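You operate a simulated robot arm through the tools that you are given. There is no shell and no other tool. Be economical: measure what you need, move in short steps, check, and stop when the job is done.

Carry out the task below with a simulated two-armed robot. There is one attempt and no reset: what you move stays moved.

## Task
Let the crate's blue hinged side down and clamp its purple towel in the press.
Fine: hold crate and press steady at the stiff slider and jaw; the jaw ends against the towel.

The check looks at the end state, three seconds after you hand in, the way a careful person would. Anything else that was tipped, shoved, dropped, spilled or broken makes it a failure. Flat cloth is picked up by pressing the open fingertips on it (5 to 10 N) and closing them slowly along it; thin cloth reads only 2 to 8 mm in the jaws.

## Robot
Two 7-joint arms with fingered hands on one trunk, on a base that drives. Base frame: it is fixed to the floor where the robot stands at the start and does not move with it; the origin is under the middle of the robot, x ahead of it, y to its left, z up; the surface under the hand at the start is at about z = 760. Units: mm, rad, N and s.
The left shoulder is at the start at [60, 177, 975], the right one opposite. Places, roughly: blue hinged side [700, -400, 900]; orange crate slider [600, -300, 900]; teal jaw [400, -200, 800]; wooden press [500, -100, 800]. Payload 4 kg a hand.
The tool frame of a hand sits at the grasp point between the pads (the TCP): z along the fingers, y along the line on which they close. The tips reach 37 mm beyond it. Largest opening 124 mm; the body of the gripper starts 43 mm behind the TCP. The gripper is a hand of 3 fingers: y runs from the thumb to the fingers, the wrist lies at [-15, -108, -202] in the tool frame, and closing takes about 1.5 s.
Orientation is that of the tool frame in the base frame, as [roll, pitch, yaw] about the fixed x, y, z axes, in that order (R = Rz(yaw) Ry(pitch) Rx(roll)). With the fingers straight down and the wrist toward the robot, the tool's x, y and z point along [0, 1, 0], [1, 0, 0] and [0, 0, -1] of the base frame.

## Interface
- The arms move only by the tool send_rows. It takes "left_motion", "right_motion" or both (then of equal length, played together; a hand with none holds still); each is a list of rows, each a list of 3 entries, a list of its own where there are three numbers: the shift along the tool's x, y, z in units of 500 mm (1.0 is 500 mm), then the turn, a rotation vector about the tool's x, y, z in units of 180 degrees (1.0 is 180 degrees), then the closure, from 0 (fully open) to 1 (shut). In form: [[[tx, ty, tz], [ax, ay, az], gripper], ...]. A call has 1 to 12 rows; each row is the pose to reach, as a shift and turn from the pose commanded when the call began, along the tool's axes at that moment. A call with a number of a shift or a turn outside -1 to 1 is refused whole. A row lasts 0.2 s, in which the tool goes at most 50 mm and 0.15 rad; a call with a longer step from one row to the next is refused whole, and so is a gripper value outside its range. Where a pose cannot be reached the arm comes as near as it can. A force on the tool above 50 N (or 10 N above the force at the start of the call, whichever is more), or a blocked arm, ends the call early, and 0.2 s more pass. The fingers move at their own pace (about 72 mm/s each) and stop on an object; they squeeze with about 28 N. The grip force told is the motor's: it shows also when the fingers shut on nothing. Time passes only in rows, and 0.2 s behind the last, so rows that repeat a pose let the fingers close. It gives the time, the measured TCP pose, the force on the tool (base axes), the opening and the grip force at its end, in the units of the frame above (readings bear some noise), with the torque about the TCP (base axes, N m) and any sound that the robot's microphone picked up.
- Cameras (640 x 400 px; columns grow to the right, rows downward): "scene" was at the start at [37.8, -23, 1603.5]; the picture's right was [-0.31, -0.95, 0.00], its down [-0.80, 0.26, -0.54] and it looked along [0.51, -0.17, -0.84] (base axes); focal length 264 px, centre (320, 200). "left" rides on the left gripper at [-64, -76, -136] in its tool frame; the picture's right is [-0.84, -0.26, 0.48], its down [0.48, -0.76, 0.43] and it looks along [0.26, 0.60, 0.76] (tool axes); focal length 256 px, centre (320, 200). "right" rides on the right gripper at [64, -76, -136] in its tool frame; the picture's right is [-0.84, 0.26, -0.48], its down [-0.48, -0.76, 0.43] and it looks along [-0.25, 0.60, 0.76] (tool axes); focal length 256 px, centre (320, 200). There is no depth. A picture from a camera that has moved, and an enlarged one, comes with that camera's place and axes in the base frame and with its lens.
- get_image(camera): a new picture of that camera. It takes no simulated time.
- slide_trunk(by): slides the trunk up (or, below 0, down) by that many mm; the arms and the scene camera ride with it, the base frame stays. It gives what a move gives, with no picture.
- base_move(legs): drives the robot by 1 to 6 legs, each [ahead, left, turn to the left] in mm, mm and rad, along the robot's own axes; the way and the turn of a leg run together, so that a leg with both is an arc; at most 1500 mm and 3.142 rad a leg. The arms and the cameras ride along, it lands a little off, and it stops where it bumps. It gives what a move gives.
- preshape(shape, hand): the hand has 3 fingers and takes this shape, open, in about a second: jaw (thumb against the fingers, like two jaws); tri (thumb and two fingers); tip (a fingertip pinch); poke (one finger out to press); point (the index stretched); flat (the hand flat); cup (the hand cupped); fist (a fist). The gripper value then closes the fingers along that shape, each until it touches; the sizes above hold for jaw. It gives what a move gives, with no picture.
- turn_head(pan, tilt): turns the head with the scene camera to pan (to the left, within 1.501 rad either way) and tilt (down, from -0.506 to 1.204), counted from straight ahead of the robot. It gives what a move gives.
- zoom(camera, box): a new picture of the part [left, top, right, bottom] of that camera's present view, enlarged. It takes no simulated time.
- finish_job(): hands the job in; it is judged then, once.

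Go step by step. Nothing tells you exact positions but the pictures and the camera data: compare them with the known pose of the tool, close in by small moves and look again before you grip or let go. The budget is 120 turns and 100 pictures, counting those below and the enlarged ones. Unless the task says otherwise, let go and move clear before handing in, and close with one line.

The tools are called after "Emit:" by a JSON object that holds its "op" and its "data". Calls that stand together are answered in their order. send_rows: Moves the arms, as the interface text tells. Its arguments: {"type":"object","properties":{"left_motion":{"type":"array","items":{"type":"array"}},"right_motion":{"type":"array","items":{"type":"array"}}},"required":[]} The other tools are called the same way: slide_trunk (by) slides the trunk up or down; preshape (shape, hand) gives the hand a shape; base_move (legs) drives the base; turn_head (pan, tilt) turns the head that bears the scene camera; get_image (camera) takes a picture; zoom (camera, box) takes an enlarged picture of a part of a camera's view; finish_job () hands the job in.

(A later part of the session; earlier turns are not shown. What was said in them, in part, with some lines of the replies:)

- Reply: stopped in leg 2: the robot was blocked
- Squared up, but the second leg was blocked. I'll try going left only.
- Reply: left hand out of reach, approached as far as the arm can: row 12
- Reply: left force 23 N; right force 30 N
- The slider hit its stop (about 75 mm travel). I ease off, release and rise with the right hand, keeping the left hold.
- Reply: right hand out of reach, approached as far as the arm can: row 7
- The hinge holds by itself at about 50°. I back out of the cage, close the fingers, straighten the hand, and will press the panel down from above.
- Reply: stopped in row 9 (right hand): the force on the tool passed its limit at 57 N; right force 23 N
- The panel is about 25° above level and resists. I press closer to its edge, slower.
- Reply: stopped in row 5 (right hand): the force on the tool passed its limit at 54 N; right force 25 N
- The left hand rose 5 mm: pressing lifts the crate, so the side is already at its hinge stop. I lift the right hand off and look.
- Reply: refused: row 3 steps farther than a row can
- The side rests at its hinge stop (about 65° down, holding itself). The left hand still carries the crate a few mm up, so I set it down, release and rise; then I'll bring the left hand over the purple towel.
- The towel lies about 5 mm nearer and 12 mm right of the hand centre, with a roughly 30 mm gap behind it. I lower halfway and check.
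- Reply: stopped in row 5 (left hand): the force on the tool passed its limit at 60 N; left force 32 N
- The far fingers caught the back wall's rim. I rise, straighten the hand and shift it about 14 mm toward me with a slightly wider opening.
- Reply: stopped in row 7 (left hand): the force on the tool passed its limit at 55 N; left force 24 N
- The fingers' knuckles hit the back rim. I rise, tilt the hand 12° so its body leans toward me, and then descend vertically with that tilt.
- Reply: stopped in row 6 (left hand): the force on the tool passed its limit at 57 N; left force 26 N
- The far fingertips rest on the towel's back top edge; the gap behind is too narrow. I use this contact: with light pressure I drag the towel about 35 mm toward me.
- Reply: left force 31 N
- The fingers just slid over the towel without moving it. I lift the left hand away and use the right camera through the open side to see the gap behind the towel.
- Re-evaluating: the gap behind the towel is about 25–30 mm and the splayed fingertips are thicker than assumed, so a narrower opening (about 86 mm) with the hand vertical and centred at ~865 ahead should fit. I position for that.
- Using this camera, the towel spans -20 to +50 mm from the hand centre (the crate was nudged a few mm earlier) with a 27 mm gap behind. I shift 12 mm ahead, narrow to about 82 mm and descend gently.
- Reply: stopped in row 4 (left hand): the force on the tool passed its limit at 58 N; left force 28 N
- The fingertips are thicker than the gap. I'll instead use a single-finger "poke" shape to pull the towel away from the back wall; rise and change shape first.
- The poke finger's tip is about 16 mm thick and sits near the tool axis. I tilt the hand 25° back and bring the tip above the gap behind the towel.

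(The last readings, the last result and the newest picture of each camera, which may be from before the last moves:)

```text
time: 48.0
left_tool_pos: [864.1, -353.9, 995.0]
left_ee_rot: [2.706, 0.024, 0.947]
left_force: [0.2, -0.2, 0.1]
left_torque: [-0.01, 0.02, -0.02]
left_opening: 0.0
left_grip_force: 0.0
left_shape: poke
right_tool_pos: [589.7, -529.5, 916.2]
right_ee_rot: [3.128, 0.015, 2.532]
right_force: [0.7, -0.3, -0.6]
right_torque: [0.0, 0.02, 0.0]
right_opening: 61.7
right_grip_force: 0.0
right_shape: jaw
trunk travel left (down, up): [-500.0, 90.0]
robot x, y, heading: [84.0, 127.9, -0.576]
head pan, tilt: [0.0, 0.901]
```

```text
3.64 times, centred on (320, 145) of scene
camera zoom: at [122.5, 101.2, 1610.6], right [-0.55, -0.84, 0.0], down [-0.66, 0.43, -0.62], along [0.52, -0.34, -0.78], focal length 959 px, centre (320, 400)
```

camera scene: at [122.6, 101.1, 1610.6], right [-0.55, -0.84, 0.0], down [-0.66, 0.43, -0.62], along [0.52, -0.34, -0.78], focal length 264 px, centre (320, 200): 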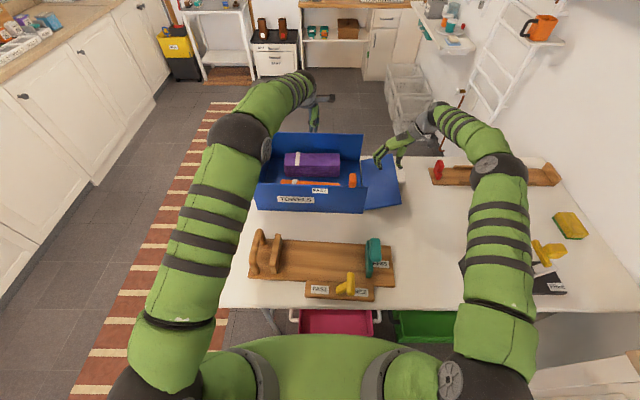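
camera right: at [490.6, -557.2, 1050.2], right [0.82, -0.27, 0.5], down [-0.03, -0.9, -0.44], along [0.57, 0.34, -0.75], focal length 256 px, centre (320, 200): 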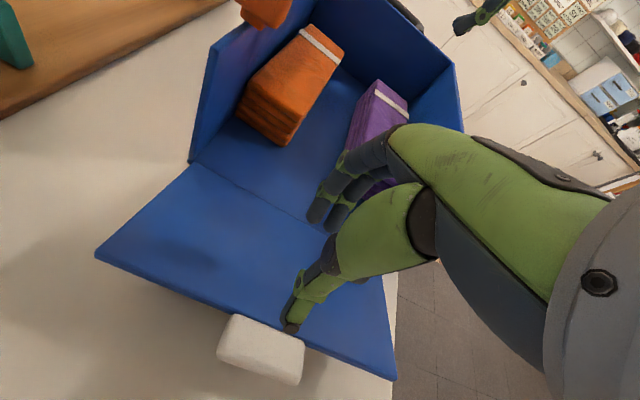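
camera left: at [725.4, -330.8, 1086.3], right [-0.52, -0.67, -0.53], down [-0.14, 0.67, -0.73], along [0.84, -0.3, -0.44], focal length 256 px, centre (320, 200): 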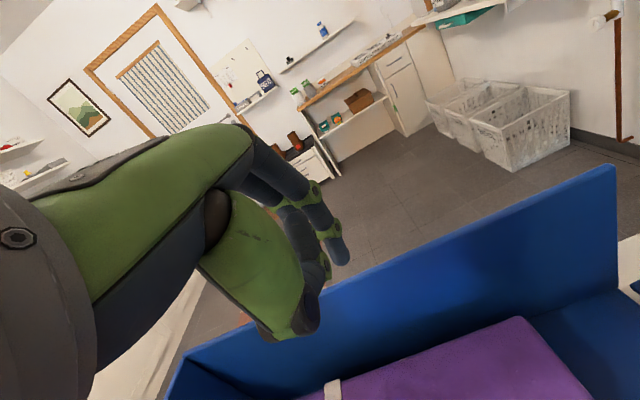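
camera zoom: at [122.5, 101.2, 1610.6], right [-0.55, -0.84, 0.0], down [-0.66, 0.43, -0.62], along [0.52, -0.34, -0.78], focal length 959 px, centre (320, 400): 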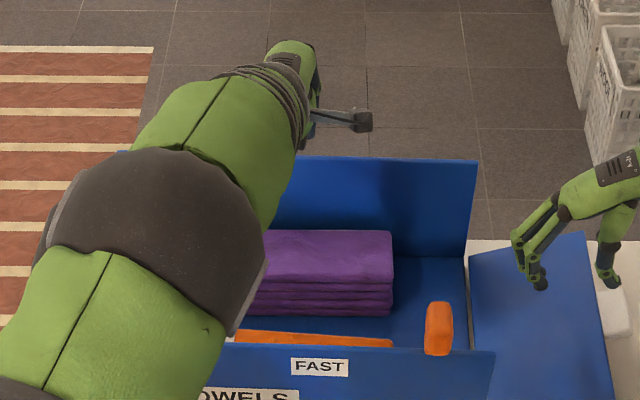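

Emit:
{"op": "send_rows", "data": {"left_motion": [[[0, -0.0266, 0.0427], [0, 0, 0], 0], [[0, -0.0477, 0.088], [0, 0, 0], 0], [[0, -0.0689, 0.1333], [0, 0, 0], 0], [[0, -0.0858, 0.1695], [0, 0, 0], 0], [[0, -0.0985, 0.1967], [0, 0, 0], 0], [[0, -0.1111, 0.2239], [0, 0, 0], 0], [[0, -0.1196, 0.242], [0, 0, 0], 0], [[0, -0.1272, 0.2583], [0, 0, 0], 0]]}}

Emit:
{"op": "get_image", "data": {"camera": "left"}}

```text
time: 49.7
left_tool_pos: [865.2, -359.9, 876.8]
left_ee_rot: [2.676, 0.024, 0.945]
left_force: [-4.6, 7.6, 20.1]
left_torque: [0.08, -0.44, 0.11]
left_opening: 0.0
left_grip_force: 0.0
left_shape: poke
right_tool_pos: [589.4, -529.0, 917.1]
right_ee_rot: [3.13, 0.018, 2.534]
right_force: [0.7, 0.0, 0.0]
right_torque: [0.04, -0.01, -0.03]
right_opening: 61.7
right_grip_force: 0.1
right_shape: jaw
trunk travel left (down, up): [-500.0, 90.0]
robot x, y, heading: [85.9, 128.8, -0.579]
head pan, tilt: [0.0, 0.901]
stopped in row 8 (left hand): the force on the tool passed its limit at 56 N (the readings are from after the stop); the commanded pose is now the measured one
```

```text
29 pictures are left
camera left: at [723.9, -333.6, 965.3], right [-0.51, -0.68, -0.52], down [-0.12, 0.66, -0.74], along [0.85, -0.32, -0.42], focal length 256 px, centre (320, 200)
```

left: 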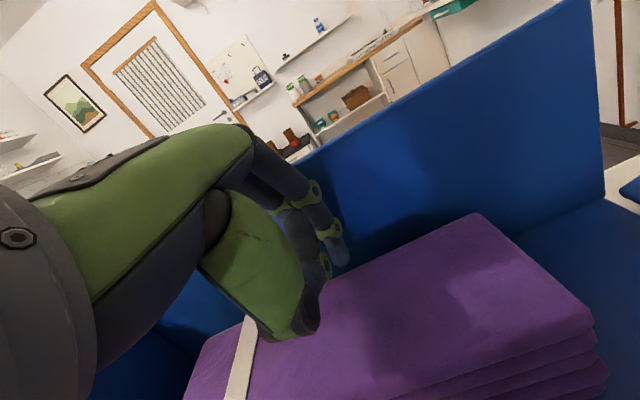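

The finger's middle joint rubs the wall while the tip meets the towel's edge. I rise a little, tilt 12° more so the finger leans off the wall, and re-enter with the tip 6 mm further.

Emit:
{"op": "send_rows", "data": {"left_motion": [[[0, 0.0135, -0.027], [0, 0, 0], 0], [[0, 0.027, -0.0536], [-0.035, 0, 0], 0], [[0, 0.027, -0.0536], [-0.067, 0, 0], 0], [[0, 0.027, -0.0536], [-0.067, 0, 0], 0]]}}

Emit:
{"op": "get_image", "data": {"camera": "left"}}

```text
time: 50.7
left_tool_pos: [864.2, -358.3, 900.2]
left_ee_rot: [2.473, 0.026, 0.947]
left_force: [0.4, 0.0, -0.5]
left_torque: [-0.01, 0.01, 0.01]
left_opening: 0.2
left_grip_force: 0.1
left_shape: poke
right_tool_pos: [590.9, -530.2, 916.9]
right_ee_rot: [3.129, 0.016, 2.531]
right_force: [-0.2, 0.2, 0.0]
right_torque: [0.0, 0.02, -0.03]
right_opening: 61.7
right_grip_force: 0.0
right_shape: jaw
trunk travel left (down, up): [-500.0, 90.0]
robot x, y, heading: [82.6, 127.4, -0.573]
head pan, tilt: [0.0, 0.901]
```

```text
28 pictures are left
camera left: at [711.2, -324.1, 961.1], right [-0.42, -0.75, -0.52], down [0.0, 0.57, -0.82], along [0.91, -0.35, -0.23], focal length 256 px, centre (320, 200)
```

left: 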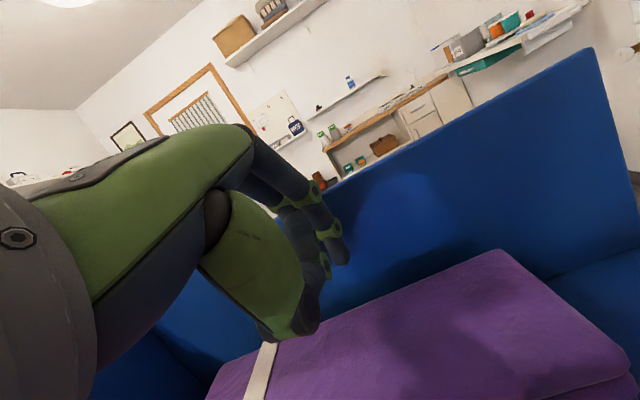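

Emit:
{"op": "send_rows", "data": {"left_motion": [[[0, -0.0161, 0.0204], [0, 0, 0], 0], [[0, -0.0322, 0.0408], [0, 0, 0], 0], [[0, -0.0434, 0.0549], [0, 0, 0], 0], [[0, -0.0546, 0.0691], [0, 0, 0], 0], [[0, -0.0645, 0.0816], [0, 0, 0], 0]]}}

Emit:
{"op": "get_image", "data": {"camera": "left"}}

```text
time: 51.9
left_tool_pos: [865.3, -360.6, 854.1]
left_ee_rot: [2.465, 0.027, 0.945]
left_force: [-2.0, 2.4, 17.5]
left_torque: [0.15, 0.2, 0.0]
left_opening: 0.0
left_grip_force: 0.0
left_shape: poke
right_tool_pos: [589.2, -529.0, 919.2]
right_ee_rot: [3.129, 0.017, 2.533]
right_force: [-0.8, 0.4, -0.1]
right_torque: [0.03, -0.01, -0.01]
right_opening: 61.6
right_grip_force: 0.1
right_shape: jaw
trunk travel left (down, up): [-500.0, 90.0]
robot x, y, heading: [79.6, 130.2, -0.576]
head pan, tilt: [0.0, 0.901]
```

```text
27 pictures are left
camera left: at [710.3, -325.6, 913.8], right [-0.42, -0.75, -0.51], down [0.01, 0.56, -0.83], along [0.91, -0.35, -0.23], focal length 256 px, centre (320, 200)
```

left: 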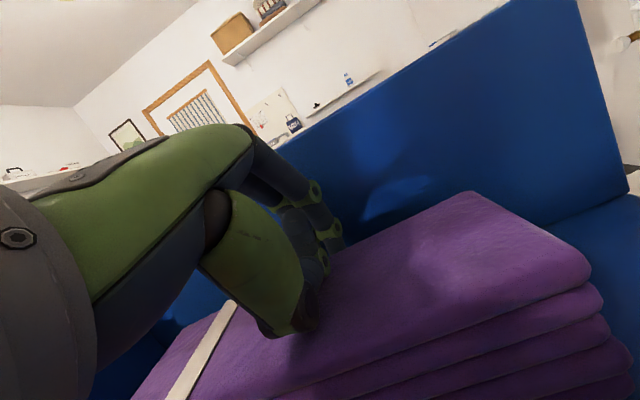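

The tip is now behind the towel. I pull it gently toward me by 40 mm.

Emit:
{"op": "send_rows", "data": {"left_motion": [[[0, -0.0055, -0.0092], [0, 0, 0], 0], [[0, -0.0137, -0.0155], [0, 0, 0], 0], [[0, -0.0212, -0.0217], [0, 0, 0], 0], [[0, -0.029, -0.0279], [0, 0, 0], 0], [[0, -0.0369, -0.0341], [0, 0, 0], 0], [[0, -0.0447, -0.0403], [0, 0, 0], 0], [[0, -0.0526, -0.0465], [0, 0, 0], 0], [[0, -0.0604, -0.0527], [0, 0, 0], 0], [[0, -0.0683, -0.0589], [0, 0, 0], 0]]}}

Emit:
{"op": "get_image", "data": {"camera": "left"}}

```text
time: 53.9
left_tool_pos: [828.5, -333.9, 852.0]
left_ee_rot: [2.47, 0.027, 0.945]
left_force: [3.3, -3.0, 17.9]
left_torque: [0.01, 0.05, 0.05]
left_opening: 0.0
left_grip_force: 0.1
left_shape: poke
right_tool_pos: [590.3, -529.1, 917.4]
right_ee_rot: [3.129, 0.017, 2.531]
right_force: [0.3, 0.0, -0.1]
right_torque: [-0.06, 0.01, -0.03]
right_opening: 61.8
right_grip_force: 0.1
right_shape: jaw
trunk travel left (down, up): [-500.0, 90.0]
robot x, y, heading: [81.0, 131.0, -0.577]
head pan, tilt: [0.0, 0.901]
```

```text
26 pictures are left
camera left: at [674.3, -299.2, 913.2], right [-0.42, -0.75, -0.52], down [0.01, 0.56, -0.83], along [0.91, -0.35, -0.23], focal length 256 px, centre (320, 200)
```

left: 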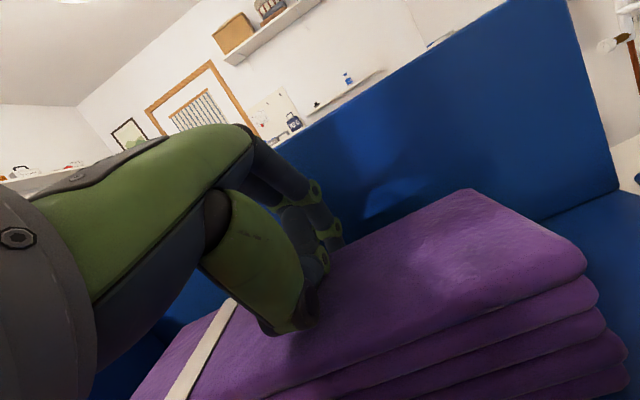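

Emit:
{"op": "zoom", "data": {"camera": "scene", "box": [230, 110, 430, 310]}}

```text
2.00 times, centred on (330, 210) of scene
camera zoom: at [121.6, 101.8, 1610.8], right [-0.54, -0.84, 0.0], down [-0.66, 0.43, -0.62], along [0.52, -0.34, -0.78], focal length 528 px, centre (300, 180)
```

zoom: 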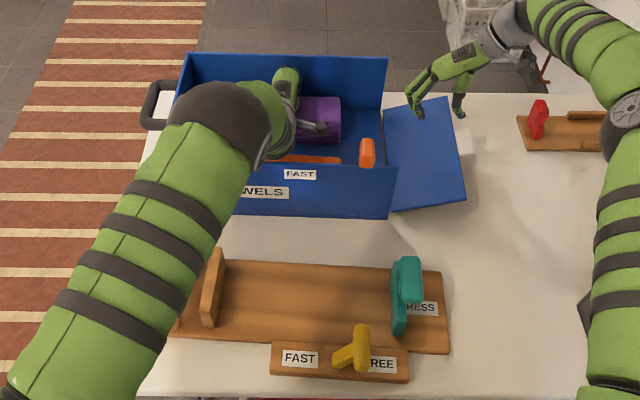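

The crate slid along with the towel. I'll keep the left finger behind the towel (lifting it slightly to relieve pressure) and bring the closed right hand in front of the near wall to push the crate back, so the towel separates from the back wall.

Emit:
{"op": "send_rows", "data": {"left_motion": [[[0, 0.005, -0.0063], [0, 0, 0], 0], [[0, 0.005, -0.0063], [0, 0, 0], 0], [[0, 0.005, -0.0063], [0, 0, 0], 0], [[0, 0.005, -0.0063], [0, 0, 0], 0], [[0, 0.005, -0.0063], [0, 0, 0], 0], [[0, 0.005, -0.0063], [0, 0, 0], 0], [[0, 0.005, -0.0063], [0, 0, 0], 0], [[0, 0.005, -0.0063], [0, 0, 0], 0], [[0, 0.005, -0.0063], [0, 0, 0], 0], [[0, 0.005, -0.0063], [0, 0, 0], 0], [[0, 0.005, -0.0063], [0, 0, 0], 0]], "right_motion": [[[0, 0, -0.09], [0, 0, 0], 0.7], [[0, 0, -0.186], [0, 0, 0], 1], [[0.054, 0.058, -0.186], [0, 0, 0], 1], [[0.108, 0.116, -0.186], [0, 0, 0], 1], [[0.163, 0.173, -0.186], [0, 0, 0], 1], [[0.217, 0.231, -0.186], [0, 0, 0], 1], [[0.271, 0.289, -0.186], [0, 0, 0], 1], [[0.325, 0.347, -0.186], [0, 0, 0], 1], [[0.38, 0.404, -0.186], [0, 0, 0], 1], [[0.434, 0.462, -0.186], [0, 0, 0], 1], [[0.434, 0.462, -0.12], [0, 0, 0], 1]]}}

Emit:
{"op": "zoom", "data": {"camera": "scene", "box": [230, 110, 430, 310]}}

```text
time: 56.3
left_tool_pos: [827.8, -331.7, 853.7]
left_ee_rot: [2.473, 0.025, 0.944]
left_force: [0.7, -0.2, 4.0]
left_torque: [0.04, 0.05, 0.0]
left_opening: 0.0
left_grip_force: 0.1
left_shape: poke
right_tool_pos: [542.5, -215.0, 977.2]
right_ee_rot: [3.129, 0.015, 2.531]
right_force: [-0.4, -1.4, 0.0]
right_torque: [0.0, -0.02, 0.02]
right_opening: 0.2
right_grip_force: 27.9
right_shape: jaw
trunk travel left (down, up): [-500.0, 90.0]
robot x, y, heading: [84.5, 126.8, -0.575]
head pan, tilt: [0.0, 0.901]
```

```text
2.00 times, centred on (330, 210) of scene
camera zoom: at [122.0, 101.6, 1610.7], right [-0.54, -0.84, 0.0], down [-0.66, 0.43, -0.62], along [0.52, -0.34, -0.78], focal length 528 px, centre (300, 180)
```

zoom: 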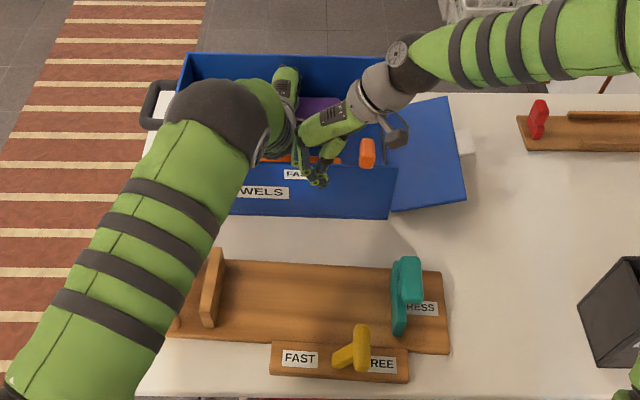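

Emit:
{"op": "send_rows", "data": {"right_motion": [[[0, 0, 0.07], [0, 0, 0], 1], [[0, 0, 0.144], [0, 0, 0], 1], [[-0.02, 0, 0.144], [0, 0, 0], 1], [[-0.04, 0, 0.144], [0, 0, 0], 1], [[-0.054, 0, 0.144], [0, 0, 0], 1], [[-0.068, 0, 0.144], [0, 0, 0], 1], [[-0.08, 0, 0.144], [0, 0, 0], 1]]}}

Emit:
{"op": "zoom", "data": {"camera": "scene", "box": [230, 110, 430, 310]}}

```text
time: 57.9
left_tool_pos: [827.8, -332.6, 854.8]
left_ee_rot: [2.474, 0.027, 0.942]
left_force: [2.5, -1.7, 4.0]
left_torque: [0.01, 0.05, 0.0]
left_opening: 0.0
left_grip_force: 0.0
left_shape: poke
right_tool_pos: [574.4, -237.5, 904.7]
right_ee_rot: [3.131, 0.013, 2.534]
right_force: [-9.3, 5.2, -0.5]
right_torque: [0.08, 0.15, 0.17]
right_opening: 0.2
right_grip_force: 27.9
right_shape: jaw
trunk travel left (down, up): [-500.0, 90.0]
robot x, y, heading: [85.1, 125.2, -0.574]
head pan, tilt: [0.0, 0.901]
```

```text
2.00 times, centred on (330, 210) of scene
camera zoom: at [121.4, 102.0, 1610.6], right [-0.54, -0.84, 0.0], down [-0.66, 0.43, -0.62], along [0.52, -0.34, -0.78], focal length 528 px, centre (300, 180)
```

zoom: 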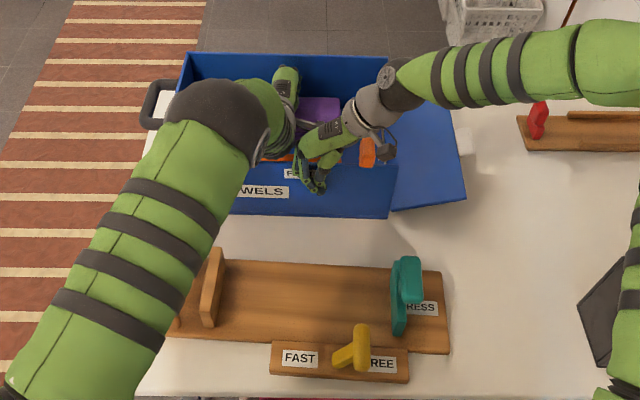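

Contact made (about 10 N). I push the crate ahead 36 mm slowly while the left finger keeps the towel in place.

Emit:
{"op": "send_rows", "data": {"right_motion": [[[-0.01, 0, 0], [0, 0, 0], 1], [[-0.018, 0, 0], [0, 0, 0], 1], [[-0.026, 0, 0], [0, 0, 0], 1], [[-0.034, 0, 0], [0, 0, 0], 1], [[-0.042, 0, 0], [0, 0, 0], 1], [[-0.05, 0, 0], [0, 0, 0], 1], [[-0.058, 0, 0], [0, 0, 0], 1], [[-0.066, 0, 0], [0, 0, 0], 1], [[-0.074, 0, 0], [0, 0, 0], 1]]}}

Emit:
{"op": "get_image", "data": {"camera": "left"}}

```text
time: 58.9
left_tool_pos: [830.3, -333.7, 861.1]
left_ee_rot: [2.465, 0.026, 0.945]
left_force: [0.3, 0.2, -0.2]
left_torque: [0.0, -0.03, -0.02]
left_opening: 0.0
left_grip_force: 0.1
left_shape: poke
right_tool_pos: [583.7, -242.8, 904.4]
right_ee_rot: [3.131, 0.0, 2.545]
right_force: [-13.0, 5.7, 7.5]
right_torque: [0.14, -0.22, 0.41]
right_opening: 0.0
right_grip_force: 27.6
right_shape: jaw
trunk travel left (down, up): [-500.0, 90.0]
robot x, y, heading: [85.5, 128.0, -0.579]
head pan, tilt: [0.0, 0.901]
stopped in row 4 (right hand): the force on the tool passed its limit at 53 N (the readings are from after the stop); the commanded pose is now the measured one
```

```text
22 pictures are left
camera left: at [675.8, -299.3, 920.1], right [-0.41, -0.75, -0.51], down [0.01, 0.56, -0.83], along [0.91, -0.35, -0.23], focal length 256 px, centre (320, 200)
```

left: 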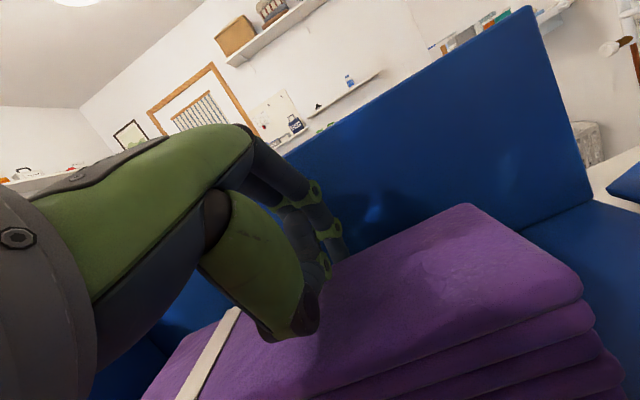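

The gap behind the towel has grown to over 40 mm. I back both hands off, then reset the left hand to jaw, vertical.

Emit:
{"op": "send_rows", "data": {"left_motion": [[[0, 0.03, -0.04], [0, 0, 0], 0], [[0, 0.07, -0.09], [0, 0, 0], 0], [[0, 0.11, -0.14], [0, 0, 0], 0], [[0, 0.15, -0.19], [0.04, 0, 0], 0], [[0, 0.17, -0.22], [0.08, 0, 0], 0], [[0, 0.17, -0.22], [0.12, 0, 0], 0], [[0, 0.17, -0.22], [0.16, 0, 0], 0], [[0, 0.17, -0.22], [0.2, 0, 0], 0], [[0, 0.17, -0.22], [0.216, 0, 0], 0]], "right_motion": [[[0.02, 0, 0], [0, 0, 0], 1], [[0.06, 0, 0], [0, 0, 0], 1], [[0.06, 0, -0.08], [0, 0, 0], 1], [[0.06, 0, -0.16], [0, 0, 0], 1], [[0.06, -0.08, -0.2], [0, 0, 0], 1], [[0.06, -0.16, -0.2], [0, 0, 0], 1], [[0.06, -0.24, -0.2], [0, 0, 0], 1], [[0.06, -0.32, -0.2], [0, 0, 0], 1], [[0.06, -0.4, -0.2], [0, 0, 0], 1]]}}

Emit:
{"op": "preshape", "data": {"hand": "left", "shape": "jaw"}}

Emit:
{"op": "get_image", "data": {"camera": "left"}}

Emit:
{"op": "get_image", "data": {"camera": "scene"}}

```text
time: 60.9
left_tool_pos: [830.1, -329.0, 998.2]
left_ee_rot: [-3.138, 0.027, 0.946]
left_force: [0.4, 0.1, 0.5]
left_torque: [-0.01, 0.01, 0.04]
left_opening: 0.0
left_grip_force: 0.1
left_shape: poke
right_tool_pos: [447.3, -394.9, 1001.0]
right_ee_rot: [3.132, 0.002, 2.545]
right_force: [0.1, -0.1, -0.5]
right_torque: [-0.01, -0.05, -0.01]
right_opening: 0.0
right_grip_force: 28.6
right_shape: jaw
trunk travel left (down, up): [-500.0, 90.0]
robot x, y, heading: [86.7, 127.1, -0.577]
head pan, tilt: [0.0, 0.901]
```

```text
time: 61.8
left_tool_pos: [831.3, -330.1, 998.6]
left_ee_rot: [-3.137, 0.025, 0.947]
left_force: [-0.4, 0.8, -0.1]
left_torque: [0.02, 0.03, 0.0]
left_opening: 124.2
left_grip_force: 0.1
left_shape: jaw
right_tool_pos: [447.9, -393.5, 1001.4]
right_ee_rot: [3.132, 0.004, 2.543]
right_force: [-0.2, 0.7, -0.4]
right_torque: [-0.01, 0.0, 0.01]
right_opening: 0.0
right_grip_force: 27.8
right_shape: jaw
trunk travel left (down, up): [-500.0, 90.0]
robot x, y, heading: [85.3, 129.4, -0.577]
head pan, tilt: [0.0, 0.901]
```

```text
21 pictures are left
camera left: at [733.6, -334.1, 1135.0], right [-0.71, -0.54, -0.46], down [-0.34, 0.83, -0.44], along [0.62, -0.16, -0.77], focal length 256 px, centre (320, 200)
```

left: 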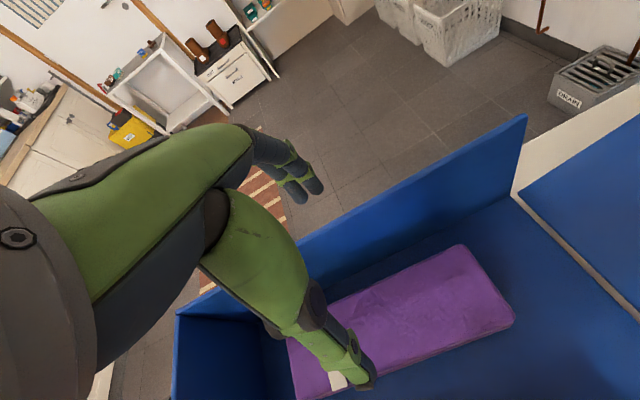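

```text
20 pictures are left
camera scene: at [122.6, 101.3, 1610.6], right [-0.55, -0.84, 0.0], down [-0.66, 0.43, -0.62], along [0.52, -0.34, -0.78], focal length 264 px, centre (320, 200)
```

scene: 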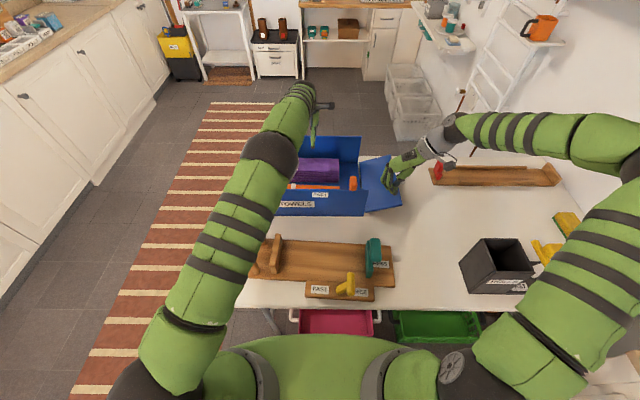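

Now the towel spans -67 to +7 mm around the hand and the gap is about 50 mm. I shift 30 mm back, open to about 94 mm and descend.

Emit:
{"op": "send_rows", "data": {"left_motion": [[[0.02, -0.06, 0.03], [0, 0, 0], 0.24], [[0.02, -0.06, 0.08], [0, 0, 0], 0.24], [[0.02, -0.06, 0.13], [0, 0, 0], 0.24], [[0.02, -0.06, 0.18], [0, 0, 0], 0.24], [[0.02, -0.06, 0.22], [0, 0, 0], 0.24], [[0.02, -0.06, 0.26], [0, 0, 0], 0.24], [[0.02, -0.06, 0.3], [0, 0, 0], 0.24], [[0.02, -0.06, 0.335], [0, 0, 0], 0.24], [[0.02, -0.06, 0.355], [0, 0, 0], 0.24]]}}

Emit:
{"op": "get_image", "data": {"camera": "left"}}

```text
time: 63.8
left_tool_pos: [807.4, -306.8, 822.9]
left_ee_rot: [-3.14, 0.026, 0.947]
left_force: [-6.8, 5.1, 11.5]
left_torque: [-0.03, -0.12, 0.02]
left_opening: 94.5
left_grip_force: 0.1
left_shape: jaw
right_tool_pos: [447.1, -392.7, 1001.1]
right_ee_rot: [3.13, 0.005, 2.543]
right_force: [0.5, -0.7, 0.1]
right_torque: [-0.04, 0.0, -0.04]
right_opening: 0.0
right_grip_force: 27.8
right_shape: jaw
trunk travel left (down, up): [-500.0, 90.0]
robot x, y, heading: [78.4, 129.1, -0.575]
head pan, tilt: [0.0, 0.901]
```

```text
19 pictures are left
camera left: at [711.5, -311.5, 960.4], right [-0.71, -0.54, -0.46], down [-0.34, 0.83, -0.45], along [0.62, -0.16, -0.77], focal length 256 px, centre (320, 200)
```

left: 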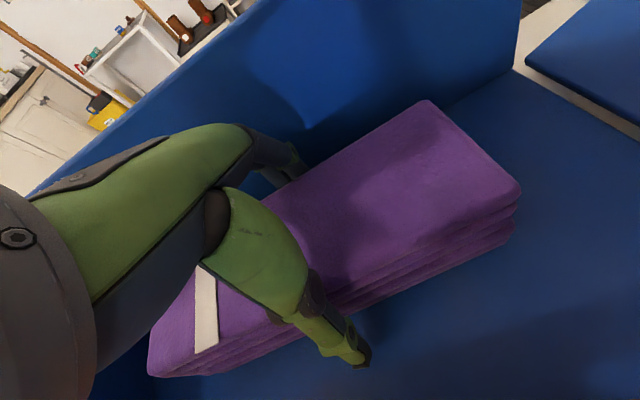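

Excellent: the fingers straddle the towel with tips deep on both sides. I close and lift.

Emit:
{"op": "send_rows", "data": {"left_motion": [[[0, 0, 0], [0, 0, 0], 0.5], [[0, 0, 0], [0, 0, 0], 1], [[0, 0, 0], [0, 0, 0], 1], [[0, 0, 0], [0, 0, 0], 1], [[0, 0, 0], [0, 0, 0], 1], [[0, 0, -0.02], [0, 0, 0], 1], [[0, 0, -0.05], [0, 0, 0], 1], [[0, 0, -0.09], [0, 0, 0], 1], [[0, 0, -0.14], [0, 0, 0], 1]]}}

Emit:
{"op": "get_image", "data": {"camera": "left"}}

```text
time: 65.8
left_tool_pos: [810.8, -305.1, 890.5]
left_ee_rot: [-3.137, 0.027, 0.946]
left_force: [-1.4, 1.7, -1.9]
left_torque: [-0.05, -0.04, 0.01]
left_opening: 95.6
left_grip_force: 28.2
left_shape: jaw
right_tool_pos: [447.5, -393.4, 1001.4]
right_ee_rot: [3.132, 0.002, 2.543]
right_force: [-0.5, -0.1, -0.8]
right_torque: [0.01, 0.01, -0.01]
right_opening: 0.0
right_grip_force: 27.2
right_shape: jaw
trunk travel left (down, up): [-500.0, 90.0]
robot x, y, heading: [84.1, 128.6, -0.573]
head pan, tilt: [0.0, 0.901]
```

```text
18 pictures are left
camera left: at [713.4, -309.4, 1027.6], right [-0.71, -0.54, -0.46], down [-0.34, 0.83, -0.44], along [0.62, -0.16, -0.77], focal length 256 px, centre (320, 200)
```

left: 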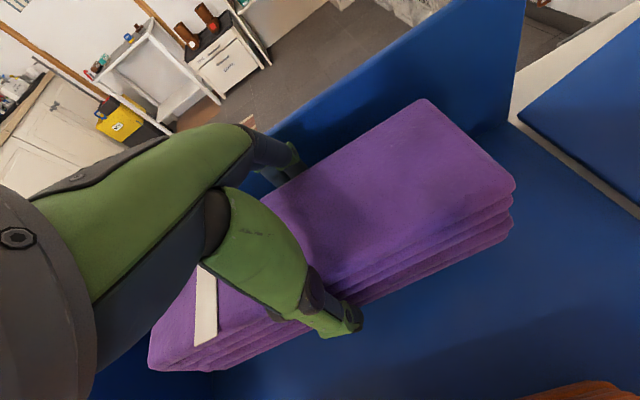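

The towel is held. I lift it clear of the walls and start moving it toward the press.

Emit:
{"op": "send_rows", "data": {"left_motion": [[[0, 0, -0.08], [0, 0, 0], 1], [[0, 0, -0.16], [0, 0, 0], 1], [[0, 0, -0.25], [0, 0, 0], 1], [[-0.01, -0.073, -0.26], [0, 0, 0.001], 1], [[-0.02, -0.147, -0.26], [0, 0, 0.002], 1], [[-0.03, -0.22, -0.26], [0, 0, 0.003], 1], [[-0.04, -0.294, -0.26], [0, 0, 0.004], 1], [[-0.05, -0.367, -0.26], [0, 0, 0.005], 1], [[-0.06, -0.441, -0.26], [0, 0, 0.006], 1], [[-0.07, -0.514, -0.26], [0, 0, 0.007], 1], [[-0.08, -0.588, -0.26], [0, 0, 0.008], 1]]}}

Emit:
{"op": "get_image", "data": {"camera": "scene"}}

```text
time: 68.2
left_tool_pos: [551.0, -164.7, 1022.8]
left_ee_rot: [-3.139, 0.026, 0.921]
left_force: [0.4, -0.9, -2.6]
left_torque: [0.01, 0.02, 0.0]
left_opening: 95.2
left_grip_force: 27.7
left_shape: jaw
right_tool_pos: [447.5, -394.1, 1002.2]
right_ee_rot: [3.132, 0.001, 2.543]
right_force: [-0.6, 0.0, -0.1]
right_torque: [0.01, -0.03, 0.03]
right_opening: 0.0
right_grip_force: 28.3
right_shape: jaw
trunk travel left (down, up): [-500.0, 90.0]
robot x, y, heading: [80.6, 127.5, -0.572]
head pan, tilt: [0.0, 0.901]
```

```text
17 pictures are left
camera scene: at [121.8, 101.7, 1610.6], right [-0.55, -0.84, 0.0], down [-0.66, 0.43, -0.62], along [0.52, -0.34, -0.78], focal length 264 px, centre (320, 200)
```

scene: 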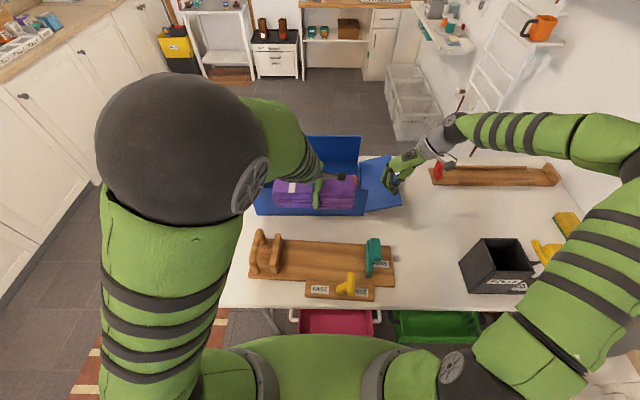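

Emit:
{"op": "send_rows", "data": {"left_motion": [[[-0.012, -0.073, 0], [0, 0, 0], 1], [[-0.024, -0.147, 0], [0, 0, 0], 1], [[-0.036, -0.22, 0], [0, 0, 0], 1], [[-0.036, -0.22, 0.06], [0, 0, 0], 1], [[-0.036, -0.22, 0.14], [0, 0, 0], 1], [[-0.036, -0.22, 0.22], [0, 0, 0], 1], [[-0.036, -0.22, 0.26], [0, 0, 0], 1], [[-0.036, -0.22, 0.26], [0, 0, 0], 1]]}}

Emit:
{"op": "zoom", "data": {"camera": "scene", "box": [230, 210, 410, 320]}}

Emit:
{"op": "get_image", "data": {"camera": "left"}}

```text
time: 70.0
left_tool_pos: [450.0, -113.9, 893.8]
left_ee_rot: [-3.138, 0.027, 0.921]
left_force: [0.9, -0.3, -2.5]
left_torque: [0.01, 0.04, 0.02]
left_opening: 95.6
left_grip_force: 28.0
left_shape: jaw
right_tool_pos: [447.1, -393.9, 1001.8]
right_ee_rot: [3.13, 0.002, 2.544]
right_force: [0.8, -0.3, 0.0]
right_torque: [-0.01, -0.04, -0.02]
right_opening: 0.1
right_grip_force: 27.8
right_shape: jaw
trunk travel left (down, up): [-500.0, 90.0]
robot x, y, heading: [81.9, 127.3, -0.578]
head pan, tilt: [0.0, 0.901]
```

```text
3.56 times, centred on (320, 265) of scene
camera zoom: at [122.5, 101.4, 1610.6], right [-0.54, -0.84, 0.0], down [-0.66, 0.43, -0.62], along [0.52, -0.34, -0.78], focal length 938 px, centre (320, -31)
```

zoom: 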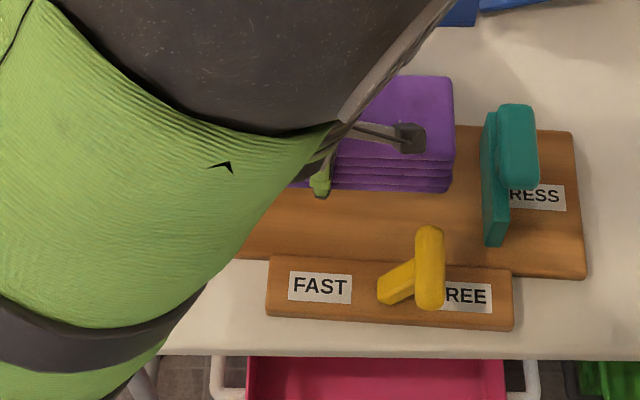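

```text
15 pictures are left
camera left: at [352.6, -116.1, 1030.9], right [-0.72, -0.52, -0.46], down [-0.32, 0.84, -0.44], along [0.62, -0.17, -0.77], focal length 256 px, centre (320, 200)
```

left: 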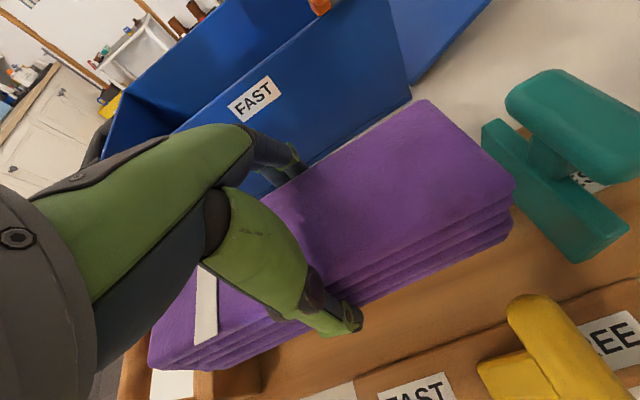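

Alignment is good; teal plate is about 42 mm right of the towel's right end. I shift 10 mm right for clearance at the fixed jaw and lower onto the board.

Emit:
{"op": "send_rows", "data": {"left_motion": [[[-0.02, 0, 0.02], [0, 0, 0], 1], [[-0.02, 0, 0.06], [0, 0, 0], 1], [[-0.02, 0, 0.09], [0, 0, 0], 1], [[-0.02, 0, 0.106], [0, 0, 0], 1], [[-0.02, 0, 0.114], [0, 0, 0], 1], [[-0.02, 0, 0.12], [0, 0, 0], 1]]}}

Emit:
{"op": "zoom", "data": {"camera": "left", "box": [100, 60, 640, 400]}}

```text
time: 71.4
left_tool_pos: [443.6, -123.1, 832.7]
left_ee_rot: [-3.137, 0.027, 0.921]
left_force: [-0.8, 0.8, -1.5]
left_torque: [0.0, 0.04, 0.04]
left_opening: 95.3
left_grip_force: 28.1
left_shape: jaw
right_tool_pos: [448.2, -393.2, 1002.4]
right_ee_rot: [3.13, 0.0, 2.545]
right_force: [-0.1, -0.3, -0.3]
right_torque: [0.02, 0.0, 0.02]
right_opening: 0.2
right_grip_force: 27.8
right_shape: jaw
trunk travel left (down, up): [-500.0, 90.0]
robot x, y, heading: [83.7, 126.2, -0.576]
head pan, tilt: [0.0, 0.901]
```

```text
1.18 times, centred on (370, 230) of left
camera zoom: at [346.0, -125.5, 970.8], right [-0.72, -0.52, -0.46], down [-0.32, 0.84, -0.44], along [0.62, -0.17, -0.77], focal length 301 px, centre (261, 165)
```

zoom: 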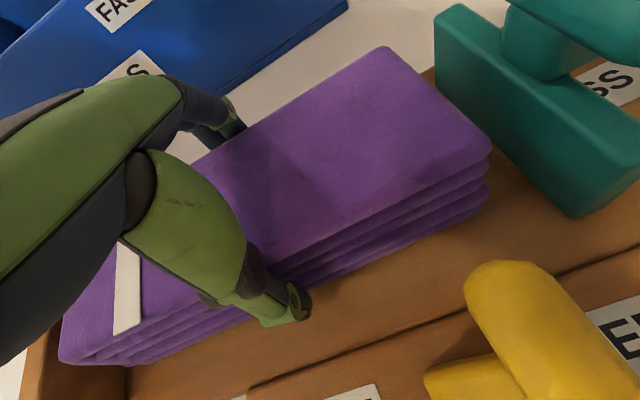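

Near the board now, still hanging. I lower in 2 mm steps until contact.

Emit:
{"op": "send_rows", "data": {"left_motion": [[[0, 0, 0.004], [0, 0, 0], 1], [[0, 0, 0.008], [0, 0, 0], 1], [[0, 0, 0.012], [0, 0, 0], 1], [[0, 0, 0.012], [0, 0, 0], 1]]}}

```text
time: 72.4
left_tool_pos: [443.4, -124.2, 828.6]
left_ee_rot: [-3.14, 0.028, 0.921]
left_force: [-1.2, 2.0, 13.0]
left_torque: [-0.34, -0.48, 0.0]
left_opening: 95.5
left_grip_force: 28.6
left_shape: jaw
right_tool_pos: [447.8, -392.1, 1002.0]
right_ee_rot: [3.132, 0.002, 2.543]
right_force: [-0.3, 1.0, -1.1]
right_torque: [-0.03, -0.01, -0.02]
right_opening: 0.0
right_grip_force: 27.8
right_shape: jaw
trunk travel left (down, up): [-500.0, 90.0]
robot x, y, heading: [83.0, 126.7, -0.577]
head pan, tilt: [0.0, 0.901]
```

The towel rests on the board. I open, rise, and bring the left hand to the left of the press handle to brace the press.

Emit:
{"op": "send_rows", "data": {"left_motion": [[[0, 0, 0], [0, 0, 0], 0.1], [[0, 0, 0], [0, 0, 0], 0.02], [[0, 0, 0], [0, 0, 0], 0.02], [[0, 0, -0.09], [0, 0, 0], 0.02], [[0, 0, -0.18], [0, 0, 0], 0.05], [[0, 0, -0.27], [0, 0, 0], 0.3], [[0.095, 0, -0.29], [0, 0, 0], 0.6], [[0.19, 0, -0.29], [0, 0, 0], 1], [[0.285, 0, -0.29], [0, 0, 0], 1], [[0.38, 0, -0.29], [0, 0, 0], 1], [[0.475, 0, -0.29], [0, 0, 0], 1], [[0.57, 0, -0.29], [0, 0, 0], 1]]}}

Emit:
{"op": "get_image", "data": {"camera": "scene"}}

```text
time: 75.0
left_tool_pos: [617.8, 107.2, 966.2]
left_ee_rot: [-3.136, 0.025, 0.92]
left_force: [-0.3, -0.3, -0.8]
left_torque: [0.03, 0.02, -0.02]
left_opening: 0.0
left_grip_force: 27.9
left_shape: jaw
left hand out of reach, approached as far as the arm can: row 10, 11
right_tool_pos: [448.6, -392.8, 1002.4]
right_ee_rot: [3.133, 0.001, 2.543]
right_force: [0.6, 0.2, 0.8]
right_torque: [-0.03, 0.01, 0.01]
right_opening: 0.1
right_grip_force: 28.6
right_shape: jaw
trunk travel left (down, up): [-500.0, 90.0]
robot x, y, heading: [84.4, 127.0, -0.58]
head pan, tilt: [0.0, 0.901]
```

```text
13 pictures are left
camera scene: at [123.0, 102.4, 1610.6], right [-0.54, -0.84, 0.0], down [-0.66, 0.43, -0.62], along [0.52, -0.34, -0.78], focal length 264 px, centre (320, 200)
```

scene: 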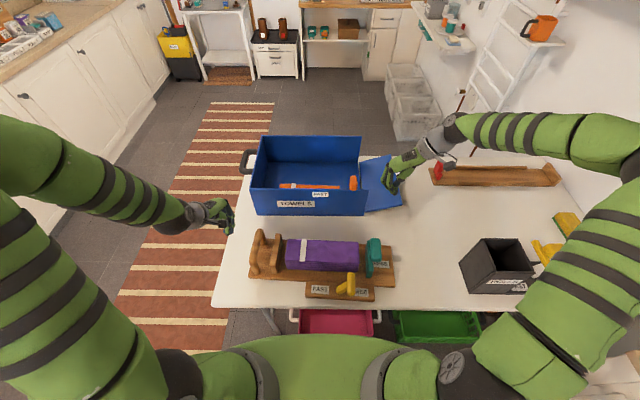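

The towel lies well in the press. Now I lower the left hand left of the handle and bring the right fist to the right of the teal jaw.

Emit:
{"op": "send_rows", "data": {"left_motion": [[[0, 0, 0.05], [0, 0, 0], 1], [[0, 0, 0.1], [0, 0, 0], 1], [[0, 0, 0.15], [0, 0, 0], 1], [[0, 0, 0.2], [0, 0, 0], 1], [[0, 0, 0.232], [0, 0, 0], 1], [[0, 0, 0.232], [0, 0, 0], 1], [[0, 0, 0.232], [0, 0, 0], 1], [[0, 0, 0.232], [0, 0, 0], 1]], "right_motion": [[[0.074, -0.013, 0], [0, 0, 0], 1], [[0.148, -0.026, 0], [0, 0, 0], 1], [[0.222, -0.04, 0], [0, 0, 0], 1], [[0.296, -0.05, 0], [0, 0, 0], 1], [[0.296, -0.05, 0.08], [0, 0, 0], 1], [[0.296, -0.05, 0.16], [0, 0, 0], 1], [[0.296, -0.05, 0.23], [0, 0, 0], 1], [[0.296, -0.05, 0.29], [0, 0, 0], 1]]}}

Emit:
{"op": "zoom", "data": {"camera": "scene", "box": [210, 210, 430, 320]}}

```text
time: 76.8
left_tool_pos: [615.0, 104.6, 850.0]
left_ee_rot: [-3.138, 0.026, 0.922]
left_force: [-0.4, 0.6, -0.8]
left_torque: [-0.01, -0.03, 0.02]
left_opening: 0.0
left_grip_force: 28.2
left_shape: jaw
right_tool_pos: [312.6, -330.4, 854.9]
right_ee_rot: [3.131, 0.001, 2.544]
right_force: [0.6, 0.5, 0.2]
right_torque: [-0.02, 0.01, 0.03]
right_opening: 0.1
right_grip_force: 28.1
right_shape: jaw
trunk travel left (down, up): [-500.0, 90.0]
robot x, y, heading: [81.8, 127.8, -0.575]
head pan, tilt: [0.0, 0.901]
```

```text
2.91 times, centred on (320, 265) of scene
camera zoom: at [122.7, 101.0, 1610.6], right [-0.55, -0.84, 0.0], down [-0.66, 0.43, -0.62], along [0.52, -0.34, -0.78], focal length 767 px, centre (320, 11)
```

zoom: 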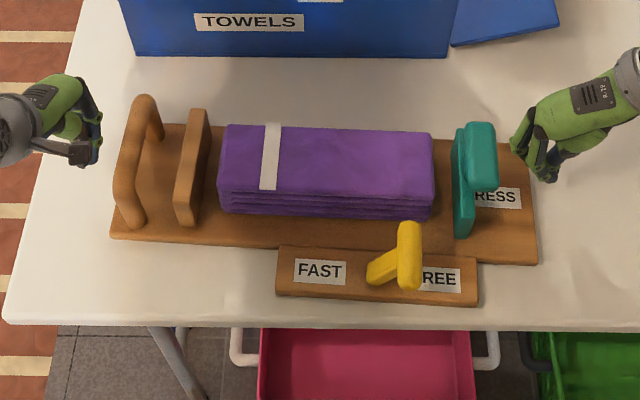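

Both fists are placed well. I bring the left fist up to the handle first.

Emit:
{"op": "send_rows", "data": {"left_motion": [[[-0.02, 0, 0], [0, 0, 0], 1], [[-0.036, 0, 0], [0, 0, 0], 1], [[-0.048, 0, 0], [0, 0, 0], 1], [[-0.056, 0, 0], [0, 0, 0], 1]]}}

```text
time: 77.8
left_tool_pos: [598.1, 82.3, 849.3]
left_ee_rot: [-3.14, 0.026, 0.921]
left_force: [0.3, -0.6, 0.1]
left_torque: [-0.02, -0.01, 0.05]
left_opening: 0.0
left_grip_force: 28.5
left_shape: jaw
right_tool_pos: [312.0, -330.7, 855.9]
right_ee_rot: [3.13, 0.0, 2.543]
right_force: [0.1, -0.5, -0.4]
right_torque: [0.01, 0.0, -0.01]
right_opening: 0.0
right_grip_force: 27.5
right_shape: jaw
trunk travel left (down, up): [-500.0, 90.0]
robot x, y, heading: [83.3, 125.4, -0.577]
head pan, tilt: [0.0, 0.901]
```

Emit:
{"op": "send_rows", "data": {"left_motion": [[[-0.008, 0, 0], [0, 0, 0], 1], [[-0.014, 0, 0], [0, 0, 0], 1], [[-0.02, 0, 0], [0, 0, 0], 1]]}}

Emit:
{"op": "zoom", "data": {"camera": "scene", "box": [210, 210, 430, 320]}}

```text
time: 78.6
left_tool_pos: [591.9, 73.1, 850.3]
left_ee_rot: [-3.137, 0.024, 0.922]
left_force: [3.3, 3.1, 0.0]
left_torque: [-0.04, 0.02, 0.14]
left_opening: 0.0
left_grip_force: 27.9
left_shape: jaw
right_tool_pos: [313.5, -329.0, 856.1]
right_ee_rot: [3.132, 0.001, 2.543]
right_force: [-0.4, 0.0, 0.2]
right_torque: [0.0, 0.0, 0.01]
right_opening: 0.0
right_grip_force: 27.8
right_shape: jaw
trunk travel left (down, up): [-500.0, 90.0]
robot x, y, heading: [78.5, 128.7, -0.579]
head pan, tilt: [0.0, 0.901]
```

```text
2.91 times, centred on (320, 265) of scene
camera zoom: at [122.8, 101.8, 1610.6], right [-0.54, -0.84, 0.0], down [-0.66, 0.43, -0.62], along [0.52, -0.34, -0.78], focal length 767 px, centre (320, 11)
```

zoom: 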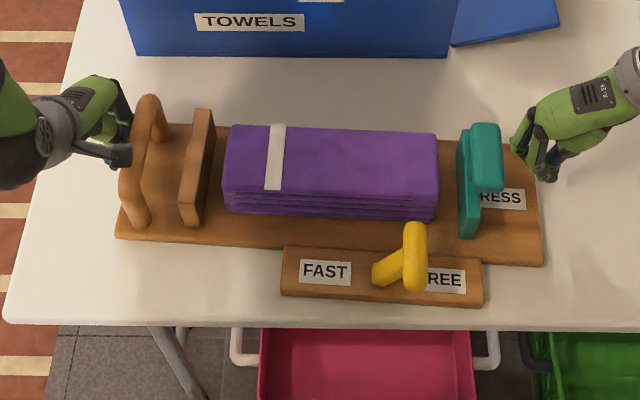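

The left fist now braces the handle. I push the teal jaw left with the right fist in small steps.

Emit:
{"op": "send_rows", "data": {"right_motion": [[[0, 0.01, 0], [0, 0, 0], 1], [[0, 0.018, 0], [0, 0, 0], 1], [[0, 0.026, 0], [0, 0, 0], 1], [[0, 0.034, 0], [0, 0, 0], 1], [[0, 0.042, 0], [0, 0, 0], 1], [[0, 0.05, 0], [0, 0, 0], 1], [[0, 0.058, 0], [0, 0, 0], 1], [[0, 0.066, 0], [0, 0, 0], 1]]}}

Emit:
{"op": "zoom", "data": {"camera": "scene", "box": [210, 210, 430, 320]}}

```text
time: 80.4
left_tool_pos: [591.3, 73.9, 848.6]
left_ee_rot: [-3.139, 0.026, 0.921]
left_force: [5.1, 5.5, 0.9]
left_torque: [-0.14, 0.0, 0.22]
left_opening: 0.0
left_grip_force: 27.8
left_shape: jaw
right_tool_pos: [329.5, -302.3, 856.1]
right_ee_rot: [3.132, 0.002, 2.543]
right_force: [-3.4, -8.3, -1.4]
right_torque: [0.06, 0.03, -0.19]
right_opening: 0.0
right_grip_force: 28.5
right_shape: jaw
trunk travel left (down, up): [-500.0, 90.0]
robot x, y, heading: [87.3, 127.5, -0.575]
head pan, tilt: [0.0, 0.901]
```

```text
2.91 times, centred on (320, 265) of scene
camera zoom: at [122.7, 101.1, 1610.6], right [-0.55, -0.84, 0.0], down [-0.66, 0.43, -0.62], along [0.52, -0.34, -0.78], focal length 767 px, centre (320, 11)
```

zoom: 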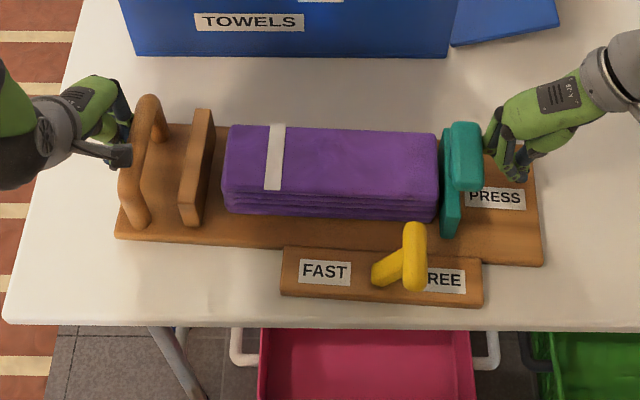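

The jaw slides and has reached the towel, with the press steady. I continue until the towel meets the fixed jaw.

Emit:
{"op": "send_rows", "data": {"right_motion": [[[0, 0.008, 0], [0, 0, 0], 1], [[0, 0.016, 0], [0, 0, 0], 1], [[0, 0.024, 0], [0, 0, 0], 1], [[0, 0.032, 0], [0, 0, 0], 1], [[0, 0.038, 0], [0, 0, 0], 1]]}}

Emit:
{"op": "zoom", "data": {"camera": "scene", "box": [210, 210, 430, 320]}}

```text
time: 81.6
left_tool_pos: [593.6, 75.1, 849.3]
left_ee_rot: [-3.138, 0.027, 0.921]
left_force: [4.7, 6.0, 0.8]
left_torque: [-0.13, 0.04, 0.25]
left_opening: 0.0
left_grip_force: 28.2
left_shape: jaw
right_tool_pos: [340.9, -286.9, 856.1]
right_ee_rot: [3.13, 0.001, 2.543]
right_force: [-3.1, -9.7, -1.5]
right_torque: [0.07, -0.02, -0.22]
right_opening: 0.0
right_grip_force: 27.5
right_shape: jaw
trunk travel left (down, up): [-500.0, 90.0]
robot x, y, heading: [84.3, 130.1, -0.576]
head pan, tilt: [0.0, 0.901]
```

```text
2.91 times, centred on (320, 265) of scene
camera zoom: at [122.6, 101.1, 1610.6], right [-0.55, -0.84, 0.0], down [-0.66, 0.43, -0.62], along [0.52, -0.34, -0.78], focal length 767 px, centre (320, 11)
```

zoom: 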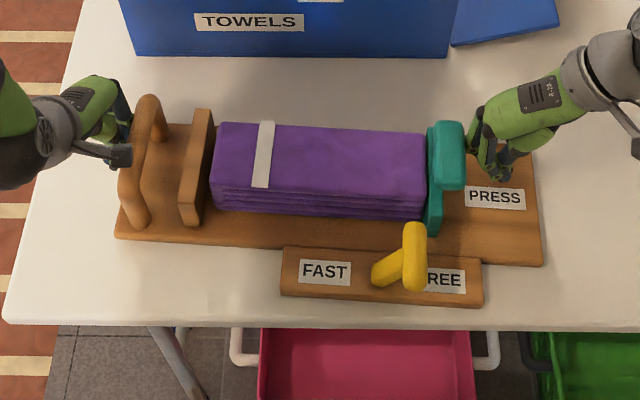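

Emit:
{"op": "send_rows", "data": {"right_motion": [[[0, 0.008, 0], [0, 0, 0], 1], [[0, 0.014, 0], [0, 0, 0], 1], [[0, 0.02, 0], [0, 0, 0], 1], [[0, 0.026, 0], [0, 0, 0], 1], [[0, 0.032, 0], [0, 0, 0], 1]]}}

Emit:
{"op": "zoom", "data": {"camera": "scene", "box": [210, 210, 430, 320]}}

```text
time: 82.8
left_tool_pos: [592.2, 74.9, 849.3]
left_ee_rot: [-3.136, 0.024, 0.923]
left_force: [9.7, 13.0, 0.7]
left_torque: [-0.15, 0.11, 0.47]
left_opening: 0.0
left_grip_force: 27.8
left_shape: jaw
right_tool_pos: [350.3, -273.7, 856.0]
right_ee_rot: [3.133, 0.003, 2.541]
right_force: [-14.1, -19.0, 6.0]
right_torque: [0.42, -0.34, -0.18]
right_opening: 0.0
right_grip_force: 28.3
right_shape: jaw
trunk travel left (down, up): [-500.0, 90.0]
robot x, y, heading: [79.9, 128.1, -0.576]
head pan, tilt: [0.0, 0.901]
```

```text
2.91 times, centred on (320, 265) of scene
camera zoom: at [121.8, 101.1, 1610.7], right [-0.55, -0.84, 0.0], down [-0.66, 0.43, -0.62], along [0.52, -0.34, -0.78], focal length 767 px, centre (320, 11)
```

zoom: 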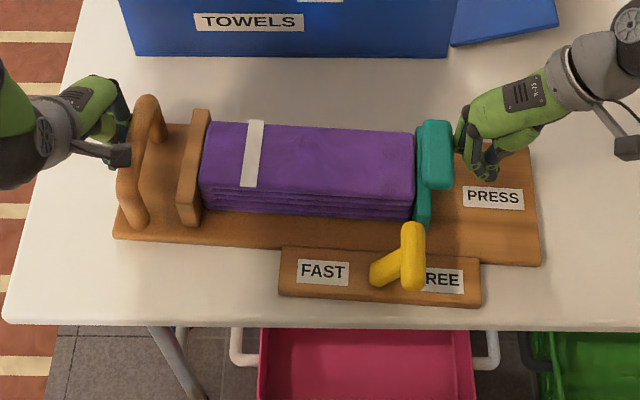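

The force rose to about 24 N: the towel is clamped between both jaws and the press is steady. I back both hands off and rise.

Emit:
{"op": "send_rows", "data": {"left_motion": [[[0.004, 0, 0], [0, 0, 0], 1], [[0.02, 0, 0], [0, 0, 0], 1], [[0.06, 0, 0], [0, 0, 0], 1], [[0.06, 0, -0.06], [0, 0, 0], 1], [[0.06, 0, -0.14], [0, 0, 0], 1], [[0.06, 0, -0.22], [0, 0, 0], 1], [[0.06, 0, -0.3], [0, 0, 0], 1]], "right_motion": [[[0, -0.01, 0], [0, 0, 0], 1], [[0, -0.03, 0], [0, 0, 0], 1], [[0, -0.08, 0], [0, 0, 0], 1], [[0, -0.12, -0.06], [0, 0, 0], 1], [[0, -0.14, -0.14], [0, 0, 0], 1], [[0, -0.14, -0.22], [0, 0, 0], 1], [[0, -0.14, -0.3], [0, 0, 0], 1]]}}

Emit:
{"op": "zoom", "data": {"camera": "scene", "box": [210, 120, 430, 320]}}

Emit:
{"op": "zoom", "data": {"camera": "scene", "box": [250, 225, 400, 305]}}

```text
time: 84.4
left_tool_pos: [612.6, 101.8, 999.8]
left_ee_rot: [-3.14, 0.028, 0.921]
left_force: [-0.1, 0.7, -0.1]
left_torque: [-0.02, 0.03, -0.02]
left_opening: 0.0
left_grip_force: 28.0
left_shape: jaw
right_tool_pos: [307.1, -331.1, 1006.4]
right_ee_rot: [3.131, 0.002, 2.542]
right_force: [-0.3, 0.7, 0.2]
right_torque: [-0.01, -0.06, 0.01]
right_opening: 0.0
right_grip_force: 28.4
right_shape: jaw
trunk travel left (down, up): [-500.0, 90.0]
robot x, y, heading: [85.4, 125.6, -0.578]
head pan, tilt: [0.0, 0.901]
```

```text
2.00 times, centred on (320, 220) of scene
camera zoom: at [121.5, 102.6, 1610.5], right [-0.55, -0.84, 0.0], down [-0.66, 0.43, -0.62], along [0.52, -0.34, -0.78], focal length 528 px, centre (320, 160)
```

zoom: 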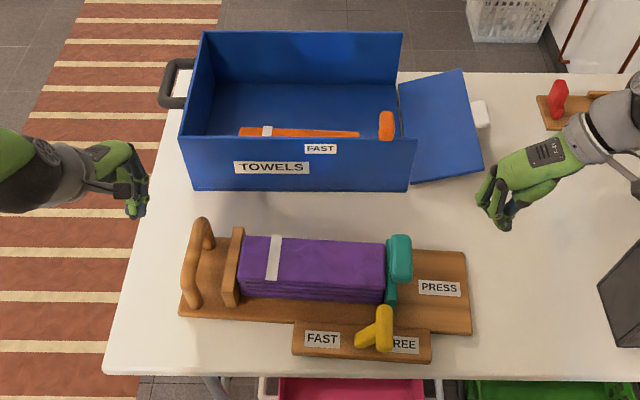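

```text
4.27 times, centred on (325, 265) of scene
camera zoom: at [121.5, 102.6, 1610.5], right [-0.55, -0.84, 0.0], down [-0.66, 0.43, -0.62], along [0.52, -0.34, -0.78], focal length 1125 px, centre (299, -77)
```

zoom: 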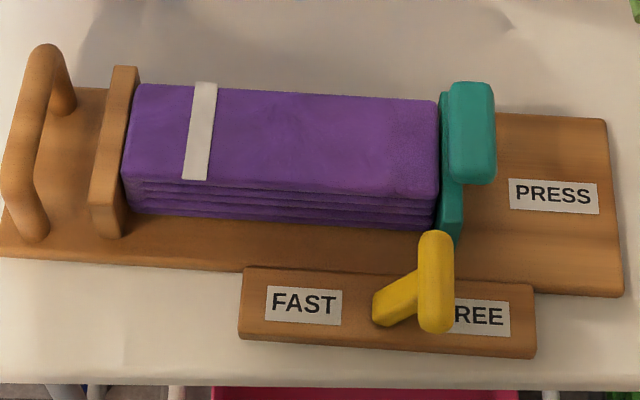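

The crate's side is down at its stop, and the purple towel sits between both press jaws with the teal jaw against it. Both hands are clear, so I'm handing in.

Emit:
{"op": "finish_job", "data": {}}

```text
The job is handed in.
```

I let the blue hinged side down to its stop, about 65° from upright rather than flat, and clamped the purple towel in the press with the teal jaw against it. Along the way I nudged the crate a few centimetres and the press about 6 mm, and left the press lever at FREE.
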